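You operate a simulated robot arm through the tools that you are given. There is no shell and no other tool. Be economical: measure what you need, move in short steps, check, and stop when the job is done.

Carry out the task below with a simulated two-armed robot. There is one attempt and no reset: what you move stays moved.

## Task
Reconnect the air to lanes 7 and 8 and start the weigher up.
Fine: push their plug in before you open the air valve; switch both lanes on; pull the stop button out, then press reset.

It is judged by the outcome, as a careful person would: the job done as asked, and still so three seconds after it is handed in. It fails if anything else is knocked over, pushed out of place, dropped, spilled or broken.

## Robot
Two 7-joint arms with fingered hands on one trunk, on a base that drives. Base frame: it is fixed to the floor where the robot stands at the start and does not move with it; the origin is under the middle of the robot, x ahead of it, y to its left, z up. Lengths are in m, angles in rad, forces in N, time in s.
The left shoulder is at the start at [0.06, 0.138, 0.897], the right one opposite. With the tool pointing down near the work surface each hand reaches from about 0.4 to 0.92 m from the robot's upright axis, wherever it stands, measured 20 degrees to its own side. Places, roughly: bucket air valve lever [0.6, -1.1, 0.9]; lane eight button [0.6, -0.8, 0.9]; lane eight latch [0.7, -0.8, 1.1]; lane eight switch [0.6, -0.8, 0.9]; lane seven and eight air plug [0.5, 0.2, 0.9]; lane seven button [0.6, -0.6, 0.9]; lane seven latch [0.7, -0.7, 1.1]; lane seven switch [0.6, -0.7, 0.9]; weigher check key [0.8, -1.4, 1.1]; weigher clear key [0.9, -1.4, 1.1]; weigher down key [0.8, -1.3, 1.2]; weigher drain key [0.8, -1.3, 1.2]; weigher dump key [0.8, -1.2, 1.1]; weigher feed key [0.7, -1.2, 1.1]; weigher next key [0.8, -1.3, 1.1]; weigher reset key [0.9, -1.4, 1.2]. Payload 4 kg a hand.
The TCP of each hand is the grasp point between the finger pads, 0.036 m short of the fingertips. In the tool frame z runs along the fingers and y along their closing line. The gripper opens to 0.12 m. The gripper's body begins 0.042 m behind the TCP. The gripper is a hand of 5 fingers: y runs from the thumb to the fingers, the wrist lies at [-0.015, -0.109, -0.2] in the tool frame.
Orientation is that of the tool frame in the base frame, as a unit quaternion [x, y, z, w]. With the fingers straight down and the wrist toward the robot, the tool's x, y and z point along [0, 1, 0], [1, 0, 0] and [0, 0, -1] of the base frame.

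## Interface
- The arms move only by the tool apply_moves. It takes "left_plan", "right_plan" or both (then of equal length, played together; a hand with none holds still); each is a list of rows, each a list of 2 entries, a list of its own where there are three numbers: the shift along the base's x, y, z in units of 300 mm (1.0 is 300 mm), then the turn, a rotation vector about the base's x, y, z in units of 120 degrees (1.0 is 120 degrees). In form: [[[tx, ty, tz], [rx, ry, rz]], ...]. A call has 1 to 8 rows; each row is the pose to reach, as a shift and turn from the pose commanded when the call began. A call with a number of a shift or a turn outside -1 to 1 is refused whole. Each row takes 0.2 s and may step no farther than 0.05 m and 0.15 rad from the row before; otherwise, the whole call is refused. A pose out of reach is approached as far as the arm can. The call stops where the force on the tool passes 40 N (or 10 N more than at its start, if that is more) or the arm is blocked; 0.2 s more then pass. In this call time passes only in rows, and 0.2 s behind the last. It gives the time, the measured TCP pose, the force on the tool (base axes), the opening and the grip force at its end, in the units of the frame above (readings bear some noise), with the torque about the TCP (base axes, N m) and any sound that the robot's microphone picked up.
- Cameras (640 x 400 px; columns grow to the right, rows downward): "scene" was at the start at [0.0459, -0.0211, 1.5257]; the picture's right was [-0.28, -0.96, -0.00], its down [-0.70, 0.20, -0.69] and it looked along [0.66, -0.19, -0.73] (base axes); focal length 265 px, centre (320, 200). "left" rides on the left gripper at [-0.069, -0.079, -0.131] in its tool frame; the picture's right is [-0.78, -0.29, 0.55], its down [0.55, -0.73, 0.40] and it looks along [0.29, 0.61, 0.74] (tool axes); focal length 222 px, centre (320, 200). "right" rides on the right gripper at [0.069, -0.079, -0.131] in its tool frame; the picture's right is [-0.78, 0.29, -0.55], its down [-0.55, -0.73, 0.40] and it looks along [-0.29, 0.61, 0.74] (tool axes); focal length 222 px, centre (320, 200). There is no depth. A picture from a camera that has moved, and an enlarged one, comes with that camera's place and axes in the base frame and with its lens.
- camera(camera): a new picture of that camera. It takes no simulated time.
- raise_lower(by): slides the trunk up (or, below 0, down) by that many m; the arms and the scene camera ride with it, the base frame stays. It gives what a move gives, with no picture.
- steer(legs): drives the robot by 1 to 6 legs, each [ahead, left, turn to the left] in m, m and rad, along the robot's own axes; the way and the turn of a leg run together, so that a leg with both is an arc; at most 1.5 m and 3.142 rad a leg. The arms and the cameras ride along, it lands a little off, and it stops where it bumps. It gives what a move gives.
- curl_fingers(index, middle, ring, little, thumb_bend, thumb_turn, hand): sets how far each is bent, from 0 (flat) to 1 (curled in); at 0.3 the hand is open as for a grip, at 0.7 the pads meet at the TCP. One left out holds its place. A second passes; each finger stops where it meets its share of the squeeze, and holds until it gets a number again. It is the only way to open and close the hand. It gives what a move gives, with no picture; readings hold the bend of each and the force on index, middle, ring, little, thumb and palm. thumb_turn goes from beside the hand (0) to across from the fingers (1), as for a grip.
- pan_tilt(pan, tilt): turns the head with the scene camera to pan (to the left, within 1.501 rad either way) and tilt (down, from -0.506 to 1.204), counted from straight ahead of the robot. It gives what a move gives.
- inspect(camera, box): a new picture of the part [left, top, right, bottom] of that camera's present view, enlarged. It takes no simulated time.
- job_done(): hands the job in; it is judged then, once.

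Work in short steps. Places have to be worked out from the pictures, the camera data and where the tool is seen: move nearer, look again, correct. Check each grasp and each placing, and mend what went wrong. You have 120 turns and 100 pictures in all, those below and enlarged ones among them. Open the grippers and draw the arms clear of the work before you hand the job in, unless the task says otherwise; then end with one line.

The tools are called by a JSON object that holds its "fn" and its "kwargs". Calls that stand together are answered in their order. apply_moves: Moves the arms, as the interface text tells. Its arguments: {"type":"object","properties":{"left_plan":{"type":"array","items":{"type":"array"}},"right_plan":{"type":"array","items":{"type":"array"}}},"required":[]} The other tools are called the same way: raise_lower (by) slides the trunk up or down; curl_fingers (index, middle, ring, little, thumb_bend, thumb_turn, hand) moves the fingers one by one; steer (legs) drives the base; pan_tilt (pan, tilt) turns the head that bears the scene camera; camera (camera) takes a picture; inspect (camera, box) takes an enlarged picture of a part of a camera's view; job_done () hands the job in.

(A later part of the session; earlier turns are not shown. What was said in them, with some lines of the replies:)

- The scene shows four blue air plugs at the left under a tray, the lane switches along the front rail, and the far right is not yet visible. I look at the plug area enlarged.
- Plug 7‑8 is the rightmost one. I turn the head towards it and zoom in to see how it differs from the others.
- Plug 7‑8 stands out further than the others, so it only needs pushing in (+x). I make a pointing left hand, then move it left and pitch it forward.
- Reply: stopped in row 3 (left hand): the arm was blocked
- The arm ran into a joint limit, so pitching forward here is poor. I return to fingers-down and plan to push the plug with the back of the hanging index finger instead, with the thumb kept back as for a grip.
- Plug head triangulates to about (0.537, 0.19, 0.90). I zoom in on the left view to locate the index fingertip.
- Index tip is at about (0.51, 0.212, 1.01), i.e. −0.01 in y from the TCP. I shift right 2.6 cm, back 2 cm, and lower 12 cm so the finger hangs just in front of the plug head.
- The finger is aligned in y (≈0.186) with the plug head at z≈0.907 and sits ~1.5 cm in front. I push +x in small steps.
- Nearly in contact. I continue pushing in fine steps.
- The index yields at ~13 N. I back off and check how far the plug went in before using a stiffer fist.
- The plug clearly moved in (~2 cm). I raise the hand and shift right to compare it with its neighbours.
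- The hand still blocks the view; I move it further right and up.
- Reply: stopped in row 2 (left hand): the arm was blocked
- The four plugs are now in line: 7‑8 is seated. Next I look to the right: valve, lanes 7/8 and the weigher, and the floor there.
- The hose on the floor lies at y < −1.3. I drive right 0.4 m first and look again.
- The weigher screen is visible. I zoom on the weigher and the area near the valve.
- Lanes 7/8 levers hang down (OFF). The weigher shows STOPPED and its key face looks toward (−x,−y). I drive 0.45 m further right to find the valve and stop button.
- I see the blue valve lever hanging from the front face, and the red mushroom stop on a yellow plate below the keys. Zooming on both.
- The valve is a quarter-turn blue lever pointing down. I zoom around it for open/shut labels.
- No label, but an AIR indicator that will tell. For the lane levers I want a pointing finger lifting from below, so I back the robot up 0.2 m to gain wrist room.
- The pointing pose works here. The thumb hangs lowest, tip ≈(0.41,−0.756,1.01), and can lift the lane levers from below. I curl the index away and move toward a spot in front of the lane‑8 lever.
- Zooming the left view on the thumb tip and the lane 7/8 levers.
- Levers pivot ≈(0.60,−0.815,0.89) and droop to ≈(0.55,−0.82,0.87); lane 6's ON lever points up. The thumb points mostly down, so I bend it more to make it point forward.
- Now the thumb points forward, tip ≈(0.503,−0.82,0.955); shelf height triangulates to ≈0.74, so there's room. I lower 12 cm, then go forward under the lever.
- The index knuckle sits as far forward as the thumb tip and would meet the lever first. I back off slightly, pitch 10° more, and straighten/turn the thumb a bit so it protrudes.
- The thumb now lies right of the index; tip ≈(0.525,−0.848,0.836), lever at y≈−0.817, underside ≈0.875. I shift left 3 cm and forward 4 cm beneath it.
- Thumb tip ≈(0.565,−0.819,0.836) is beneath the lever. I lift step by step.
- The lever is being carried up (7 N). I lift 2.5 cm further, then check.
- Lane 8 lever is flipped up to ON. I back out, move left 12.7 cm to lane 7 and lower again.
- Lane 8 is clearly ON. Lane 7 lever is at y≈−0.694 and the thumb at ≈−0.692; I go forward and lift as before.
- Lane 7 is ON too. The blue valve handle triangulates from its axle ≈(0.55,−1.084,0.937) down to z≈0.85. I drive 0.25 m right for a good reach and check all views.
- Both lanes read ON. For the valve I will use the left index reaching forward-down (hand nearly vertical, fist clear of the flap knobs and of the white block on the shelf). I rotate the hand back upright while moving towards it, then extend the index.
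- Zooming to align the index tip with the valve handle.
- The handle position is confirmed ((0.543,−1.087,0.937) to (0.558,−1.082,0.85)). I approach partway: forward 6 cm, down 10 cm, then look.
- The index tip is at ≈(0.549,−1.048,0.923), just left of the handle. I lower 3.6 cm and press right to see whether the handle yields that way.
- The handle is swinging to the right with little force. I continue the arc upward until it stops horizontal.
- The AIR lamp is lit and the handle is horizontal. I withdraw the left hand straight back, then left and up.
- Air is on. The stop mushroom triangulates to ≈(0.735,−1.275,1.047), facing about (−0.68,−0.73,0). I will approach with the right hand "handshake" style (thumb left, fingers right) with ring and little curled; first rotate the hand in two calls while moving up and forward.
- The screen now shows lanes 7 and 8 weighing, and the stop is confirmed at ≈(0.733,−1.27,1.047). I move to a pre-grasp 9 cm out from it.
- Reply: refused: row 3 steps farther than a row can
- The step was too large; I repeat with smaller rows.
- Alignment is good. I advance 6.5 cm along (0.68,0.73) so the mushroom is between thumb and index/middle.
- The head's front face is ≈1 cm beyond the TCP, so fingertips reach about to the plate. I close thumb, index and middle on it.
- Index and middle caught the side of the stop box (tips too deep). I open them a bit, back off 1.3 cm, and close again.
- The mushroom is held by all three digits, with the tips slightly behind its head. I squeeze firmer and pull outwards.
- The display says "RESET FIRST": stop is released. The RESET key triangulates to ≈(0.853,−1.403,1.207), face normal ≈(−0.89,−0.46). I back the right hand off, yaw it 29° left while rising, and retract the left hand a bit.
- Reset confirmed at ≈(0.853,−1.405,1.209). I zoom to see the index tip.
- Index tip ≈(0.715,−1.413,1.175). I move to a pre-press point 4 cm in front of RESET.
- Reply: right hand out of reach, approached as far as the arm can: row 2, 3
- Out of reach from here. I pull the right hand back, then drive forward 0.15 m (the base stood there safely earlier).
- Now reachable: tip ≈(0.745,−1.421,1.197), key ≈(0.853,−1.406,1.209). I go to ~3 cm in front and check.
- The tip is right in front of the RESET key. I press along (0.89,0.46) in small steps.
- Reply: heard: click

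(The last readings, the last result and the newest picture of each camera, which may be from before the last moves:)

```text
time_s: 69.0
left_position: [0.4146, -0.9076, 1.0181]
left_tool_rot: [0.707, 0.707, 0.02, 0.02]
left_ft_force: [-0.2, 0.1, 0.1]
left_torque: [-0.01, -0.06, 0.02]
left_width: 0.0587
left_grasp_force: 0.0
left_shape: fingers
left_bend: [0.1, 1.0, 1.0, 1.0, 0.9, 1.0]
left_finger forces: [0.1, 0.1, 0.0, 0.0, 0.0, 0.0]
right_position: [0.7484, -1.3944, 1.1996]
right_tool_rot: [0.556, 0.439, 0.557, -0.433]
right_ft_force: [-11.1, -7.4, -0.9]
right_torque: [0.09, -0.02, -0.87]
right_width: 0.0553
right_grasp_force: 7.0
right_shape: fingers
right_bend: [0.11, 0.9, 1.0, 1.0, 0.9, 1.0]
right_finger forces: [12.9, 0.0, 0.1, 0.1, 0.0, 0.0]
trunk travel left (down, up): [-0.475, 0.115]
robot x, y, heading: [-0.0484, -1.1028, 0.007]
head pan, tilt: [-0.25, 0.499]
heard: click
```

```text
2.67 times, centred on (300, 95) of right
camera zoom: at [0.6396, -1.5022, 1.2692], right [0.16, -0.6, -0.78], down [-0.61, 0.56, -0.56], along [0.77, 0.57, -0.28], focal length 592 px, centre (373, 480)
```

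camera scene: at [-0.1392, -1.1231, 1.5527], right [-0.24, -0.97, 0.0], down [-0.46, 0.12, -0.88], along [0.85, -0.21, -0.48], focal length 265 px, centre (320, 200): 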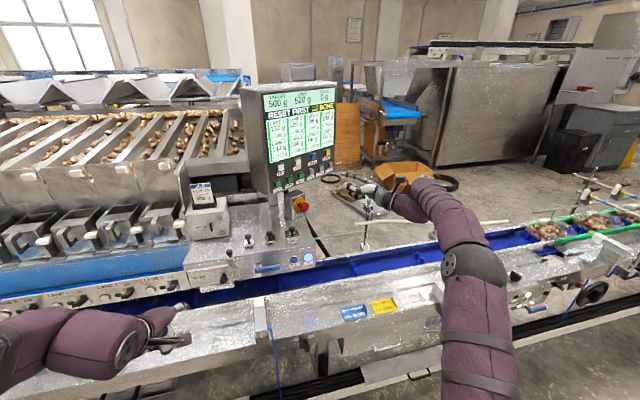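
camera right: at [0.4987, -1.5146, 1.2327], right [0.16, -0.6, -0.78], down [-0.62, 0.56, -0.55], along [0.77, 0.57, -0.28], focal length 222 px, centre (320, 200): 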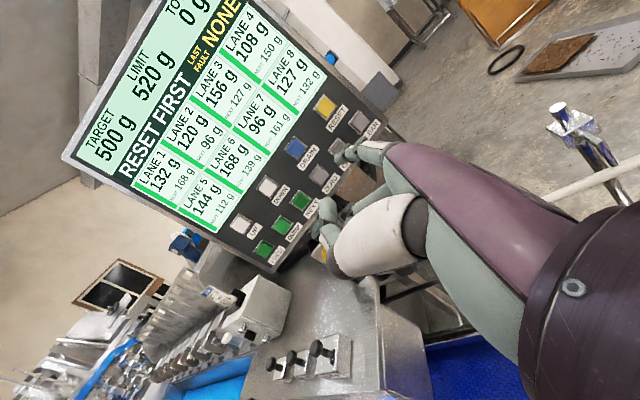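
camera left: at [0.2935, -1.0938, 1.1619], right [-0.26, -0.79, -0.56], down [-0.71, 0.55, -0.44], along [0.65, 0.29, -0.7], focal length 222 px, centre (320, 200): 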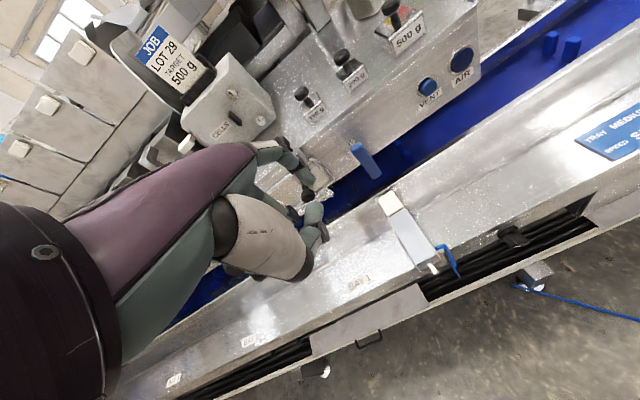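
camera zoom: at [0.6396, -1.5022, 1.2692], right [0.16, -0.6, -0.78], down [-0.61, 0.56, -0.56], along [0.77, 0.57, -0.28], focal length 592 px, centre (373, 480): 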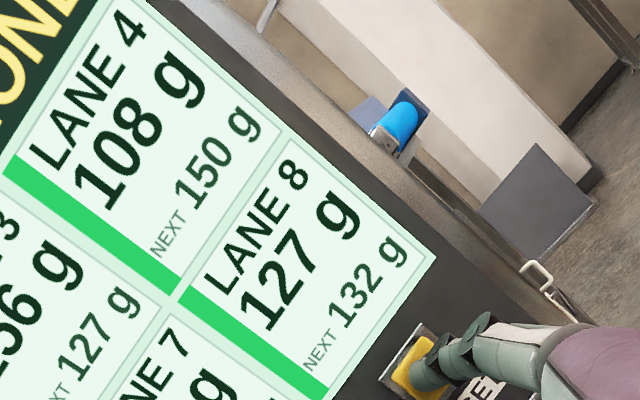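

A click was heard at 13 N. I withdraw along the same line and read the screen.

{"fn": "apply_moves", "kwargs": {"right_plan": [[[-0.1, -0.052, 0], [0, 0, 0]], [[-0.22, -0.113, 0], [0, 0, 0]], [[-0.36, -0.15, 0], [0, 0, 0]], [[-0.5, -0.18, 0], [0, 0, 0]]]}}

{"fn": "camera", "kwargs": {"camera": "scene"}}

{"fn": "inspect", "kwargs": {"camera": "scene", "box": [200, 60, 360, 300]}}

```text
time_s: 70.0
left_position: [0.4142, -0.9056, 1.018]
left_tool_rot: [0.706, 0.708, 0.017, 0.019]
left_ft_force: [0.3, -0.2, -0.6]
left_torque: [-0.03, -0.02, -0.02]
left_width: 0.0591
left_grasp_force: 0.1
left_shape: fingers
left_bend: [0.1, 1.0, 1.0, 1.0, 0.9, 1.0]
left_finger forces: [0.0, 0.0, 0.0, 0.0, 0.0, 0.0]
right_position: [0.5995, -1.4451, 1.1996]
right_tool_rot: [0.554, 0.44, 0.557, -0.435]
right_ft_force: [-0.4, -0.1, 0.5]
right_torque: [0.02, 0.01, -0.01]
right_width: 0.0571
right_grasp_force: 0.1
right_shape: fingers
right_bend: [0.1, 0.9, 1.0, 1.0, 0.9, 1.0]
right_finger forces: [0.0, 0.0, 0.0, 0.0, 0.0, 0.1]
trunk travel left (down, up): [-0.475, 0.115]
robot x, y, heading: [-0.0463, -1.1014, 0.006]
head pan, tilt: [-0.25, 0.499]
```

```text
19 pictures are left
camera scene: at [0.01, -1.1219, 1.5527], right [-0.24, -0.97, 0.0], down [-0.46, 0.11, -0.88], along [0.85, -0.21, -0.48], focal length 265 px, centre (320, 200)
```

scene: 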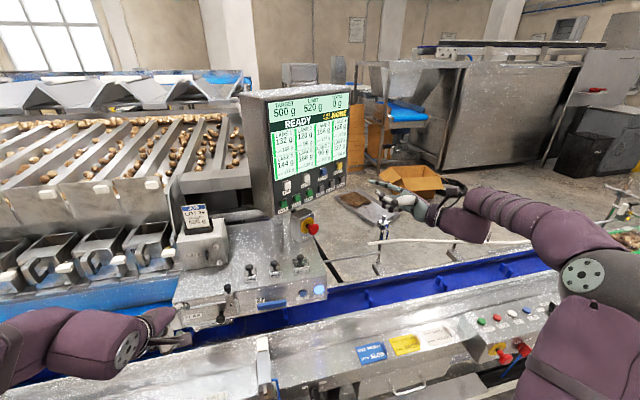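

```text
1.67 times, centred on (280, 180) of scene
camera zoom: at [0.01, -1.1219, 1.5527], right [-0.24, -0.97, 0.0], down [-0.46, 0.11, -0.88], along [0.85, -0.21, -0.48], focal length 442 px, centre (387, 233)
```

zoom: 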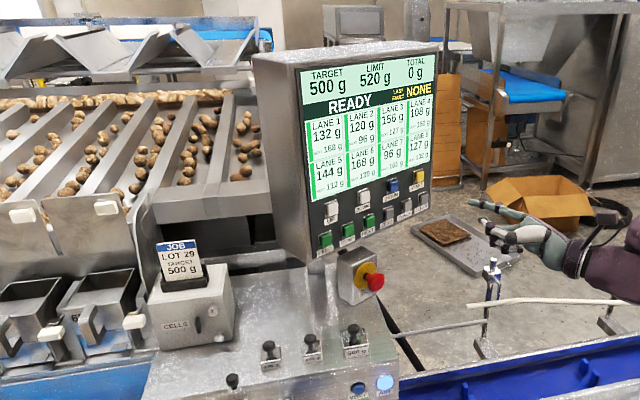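

The weigher reads READY, no fault, AIR lit. I back the robot off, open both hands, and take a last look at lanes, valve and plug.

{"fn": "steer", "kwargs": {"legs": [[-0.25, 0, 0]]}}

{"fn": "curl_fingers", "kwargs": {"hand": "left", "index": 0.3, "middle": 0.3, "ring": 0.3, "little": 0.3, "thumb_bend": 0.3}}

{"fn": "curl_fingers", "kwargs": {"hand": "right", "index": 0.3, "middle": 0.3, "ring": 0.3, "little": 0.3, "thumb_bend": 0.3}}

{"fn": "pan_tilt", "kwargs": {"pan": 0.55, "tilt": 0.45}}

{"fn": "camera", "kwargs": {"camera": "scene"}}

```text
time_s: 71.8
left_position: [0.1661, -0.9081, 1.018]
left_tool_rot: [0.706, 0.707, 0.017, 0.02]
left_ft_force: [-0.4, -0.8, 0.0]
left_torque: [0.0, 0.02, -0.04]
left_width: 0.0587
left_grasp_force: 0.0
left_shape: fingers
left_bend: [0.1, 1.0, 1.0, 1.0, 0.9, 1.0]
left_finger forces: [0.1, 0.1, 0.1, 0.0, 0.1, 0.1]
right_position: [0.3506, -1.4482, 1.2005]
right_tool_rot: [0.556, 0.438, 0.557, -0.434]
right_ft_force: [-0.1, 0.8, -0.2]
right_torque: [-0.03, 0.0, 0.0]
right_width: 0.057
right_grasp_force: 0.0
right_shape: fingers
right_bend: [0.1, 0.9, 1.0, 1.0, 0.9, 1.0]
right_finger forces: [0.0, 0.1, 0.1, 0.0, 0.0, 0.0]
trunk travel left (down, up): [-0.475, 0.115]
robot x, y, heading: [-0.2927, -1.1025, 0.003]
head pan, tilt: [-0.25, 0.499]
```

```text
time_s: 72.8
left_position: [0.1664, -0.9081, 1.0182]
left_tool_rot: [0.707, 0.707, 0.018, 0.019]
left_ft_force: [-0.6, -0.1, -0.8]
left_torque: [0.02, -0.01, 0.05]
left_width: 0.1186
left_grasp_force: 0.1
left_shape: fingers
left_bend: [0.3, 0.3, 0.3, 0.3, 0.3, 0.97]
left_finger forces: [0.0, 0.0, 0.0, 0.1, 0.0, 0.0]
right_position: [0.3501, -1.4463, 1.1992]
right_tool_rot: [0.556, 0.438, 0.558, -0.434]
right_ft_force: [-0.1, 0.8, 0.4]
right_torque: [0.01, 0.05, 0.0]
right_width: 0.0572
right_grasp_force: 0.1
right_shape: fingers
right_bend: [0.1, 0.9, 1.0, 1.0, 0.9, 1.0]
right_finger forces: [0.1, 0.0, 0.0, 0.0, 0.0, 0.1]
trunk travel left (down, up): [-0.475, 0.115]
robot x, y, heading: [-0.2949, -1.1057, 0.01]
head pan, tilt: [-0.25, 0.499]
```

```text
time_s: 73.8
left_position: [0.166, -0.9087, 1.0167]
left_tool_rot: [0.707, 0.707, 0.018, 0.02]
left_ft_force: [0.0, 0.0, -0.1]
left_torque: [0.05, -0.02, -0.01]
left_width: 0.119
left_grasp_force: 0.0
left_shape: fingers
left_bend: [0.3, 0.3, 0.3, 0.3, 0.3, 0.97]
left_finger forces: [0.0, 0.0, 0.0, 0.1, 0.0, 0.0]
right_position: [0.3503, -1.4488, 1.198]
right_tool_rot: [0.555, 0.438, 0.558, -0.434]
right_ft_force: [0.9, -0.1, 0.0]
right_torque: [0.01, 0.0, -0.03]
right_width: 0.1191
right_grasp_force: 0.1
right_shape: fingers
right_bend: [0.3, 0.3, 0.3, 0.3, 0.3, 0.97]
right_finger forces: [0.0, 0.1, 0.1, 0.1, 0.1, 0.0]
trunk travel left (down, up): [-0.475, 0.115]
robot x, y, heading: [-0.2954, -1.1041, 0.004]
head pan, tilt: [-0.25, 0.499]
```

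```text
time_s: 74.9
left_position: [0.1674, -0.9085, 1.0182]
left_tool_rot: [0.707, 0.707, 0.018, 0.019]
left_ft_force: [0.0, 0.8, 0.7]
left_torque: [-0.02, 0.02, -0.04]
left_width: 0.1191
left_grasp_force: 0.0
left_shape: fingers
left_bend: [0.3, 0.3, 0.3, 0.3, 0.3, 0.97]
left_finger forces: [0.0, 0.0, 0.0, 0.1, 0.1, 0.1]
right_position: [0.3514, -1.4469, 1.1991]
right_tool_rot: [0.555, 0.438, 0.557, -0.435]
right_ft_force: [0.2, 1.0, -0.5]
right_torque: [0.01, 0.0, 0.0]
right_width: 0.1191
right_grasp_force: 0.1
right_shape: fingers
right_bend: [0.3, 0.3, 0.3, 0.3, 0.3, 0.97]
right_finger forces: [0.1, 0.0, 0.1, 0.1, 0.0, 0.0]
trunk travel left (down, up): [-0.475, 0.115]
robot x, y, heading: [-0.2957, -1.1012, 0.005]
head pan, tilt: [0.55, 0.45]
```

```text
17 pictures are left
camera scene: at [-0.2483, -1.0533, 1.5572], right [0.53, -0.85, 0.0], down [-0.37, -0.23, -0.9], along [0.77, 0.47, -0.44], focal length 265 px, centre (320, 200)
```

scene: 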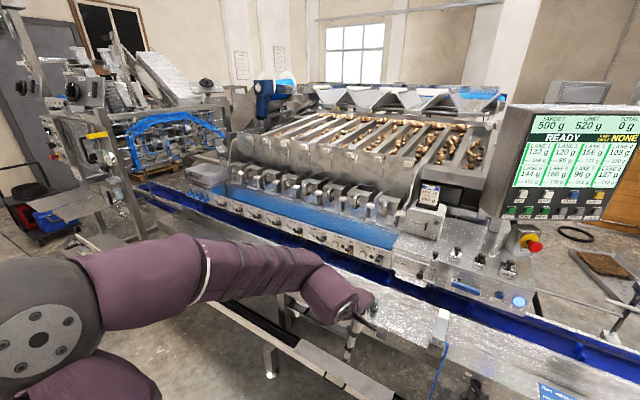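

READY persists. One last zoom on lanes 7/8 with the plugs.

{"fn": "inspect", "kwargs": {"camera": "scene", "box": [300, 210, 440, 298]}}

{"fn": "inspect", "kwargs": {"camera": "scene", "box": [170, 155, 290, 230]}}

```text
4.55 times, centred on (370, 254) of scene
camera zoom: at [-0.2483, -1.0533, 1.5572], right [0.53, -0.85, 0.0], down [-0.37, -0.23, -0.9], along [0.77, 0.47, -0.44], focal length 1204 px, centre (93, -46)
```

zoom: 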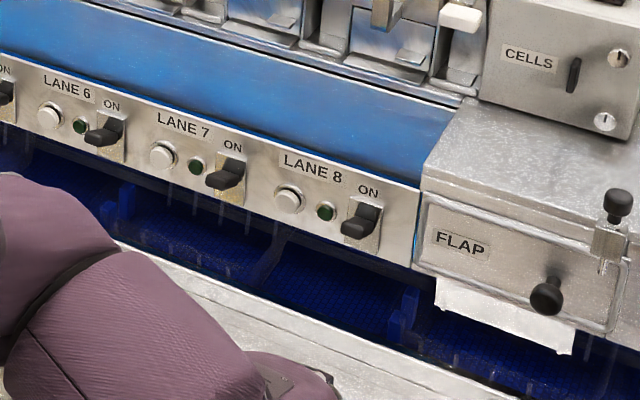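

```text
5.33 times, centred on (230, 192) of scene
camera zoom: at [-0.2483, -1.0533, 1.5572], right [0.53, -0.85, 0.0], down [-0.37, -0.23, -0.9], along [0.77, 0.47, -0.44], focal length 1413 px, centre (800, 240)
```

zoom: 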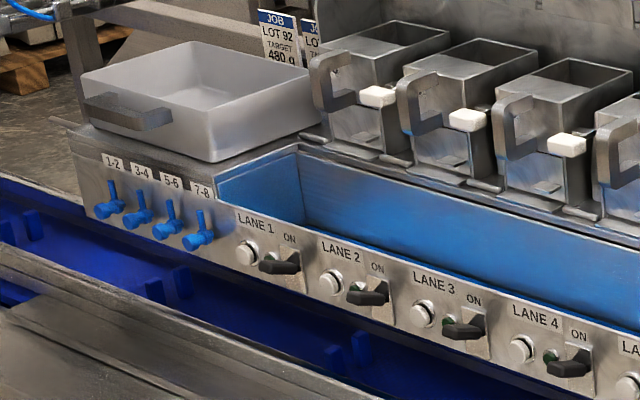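

Lanes 7 and 8 match the other ON lanes, plug 7‑8 sits level with its neighbours, air is on and the weigher is READY; hands are open and clear.

{"fn": "job_done", "kwargs": {}}

```text
The job is handed in.
```

The air to lanes 7 and 8 is reconnected and the weigher is started up: the screen reads READY with no fault. The plug went in before I opened the valve, both lanes are on, and I pulled the stop out before pressing reset.
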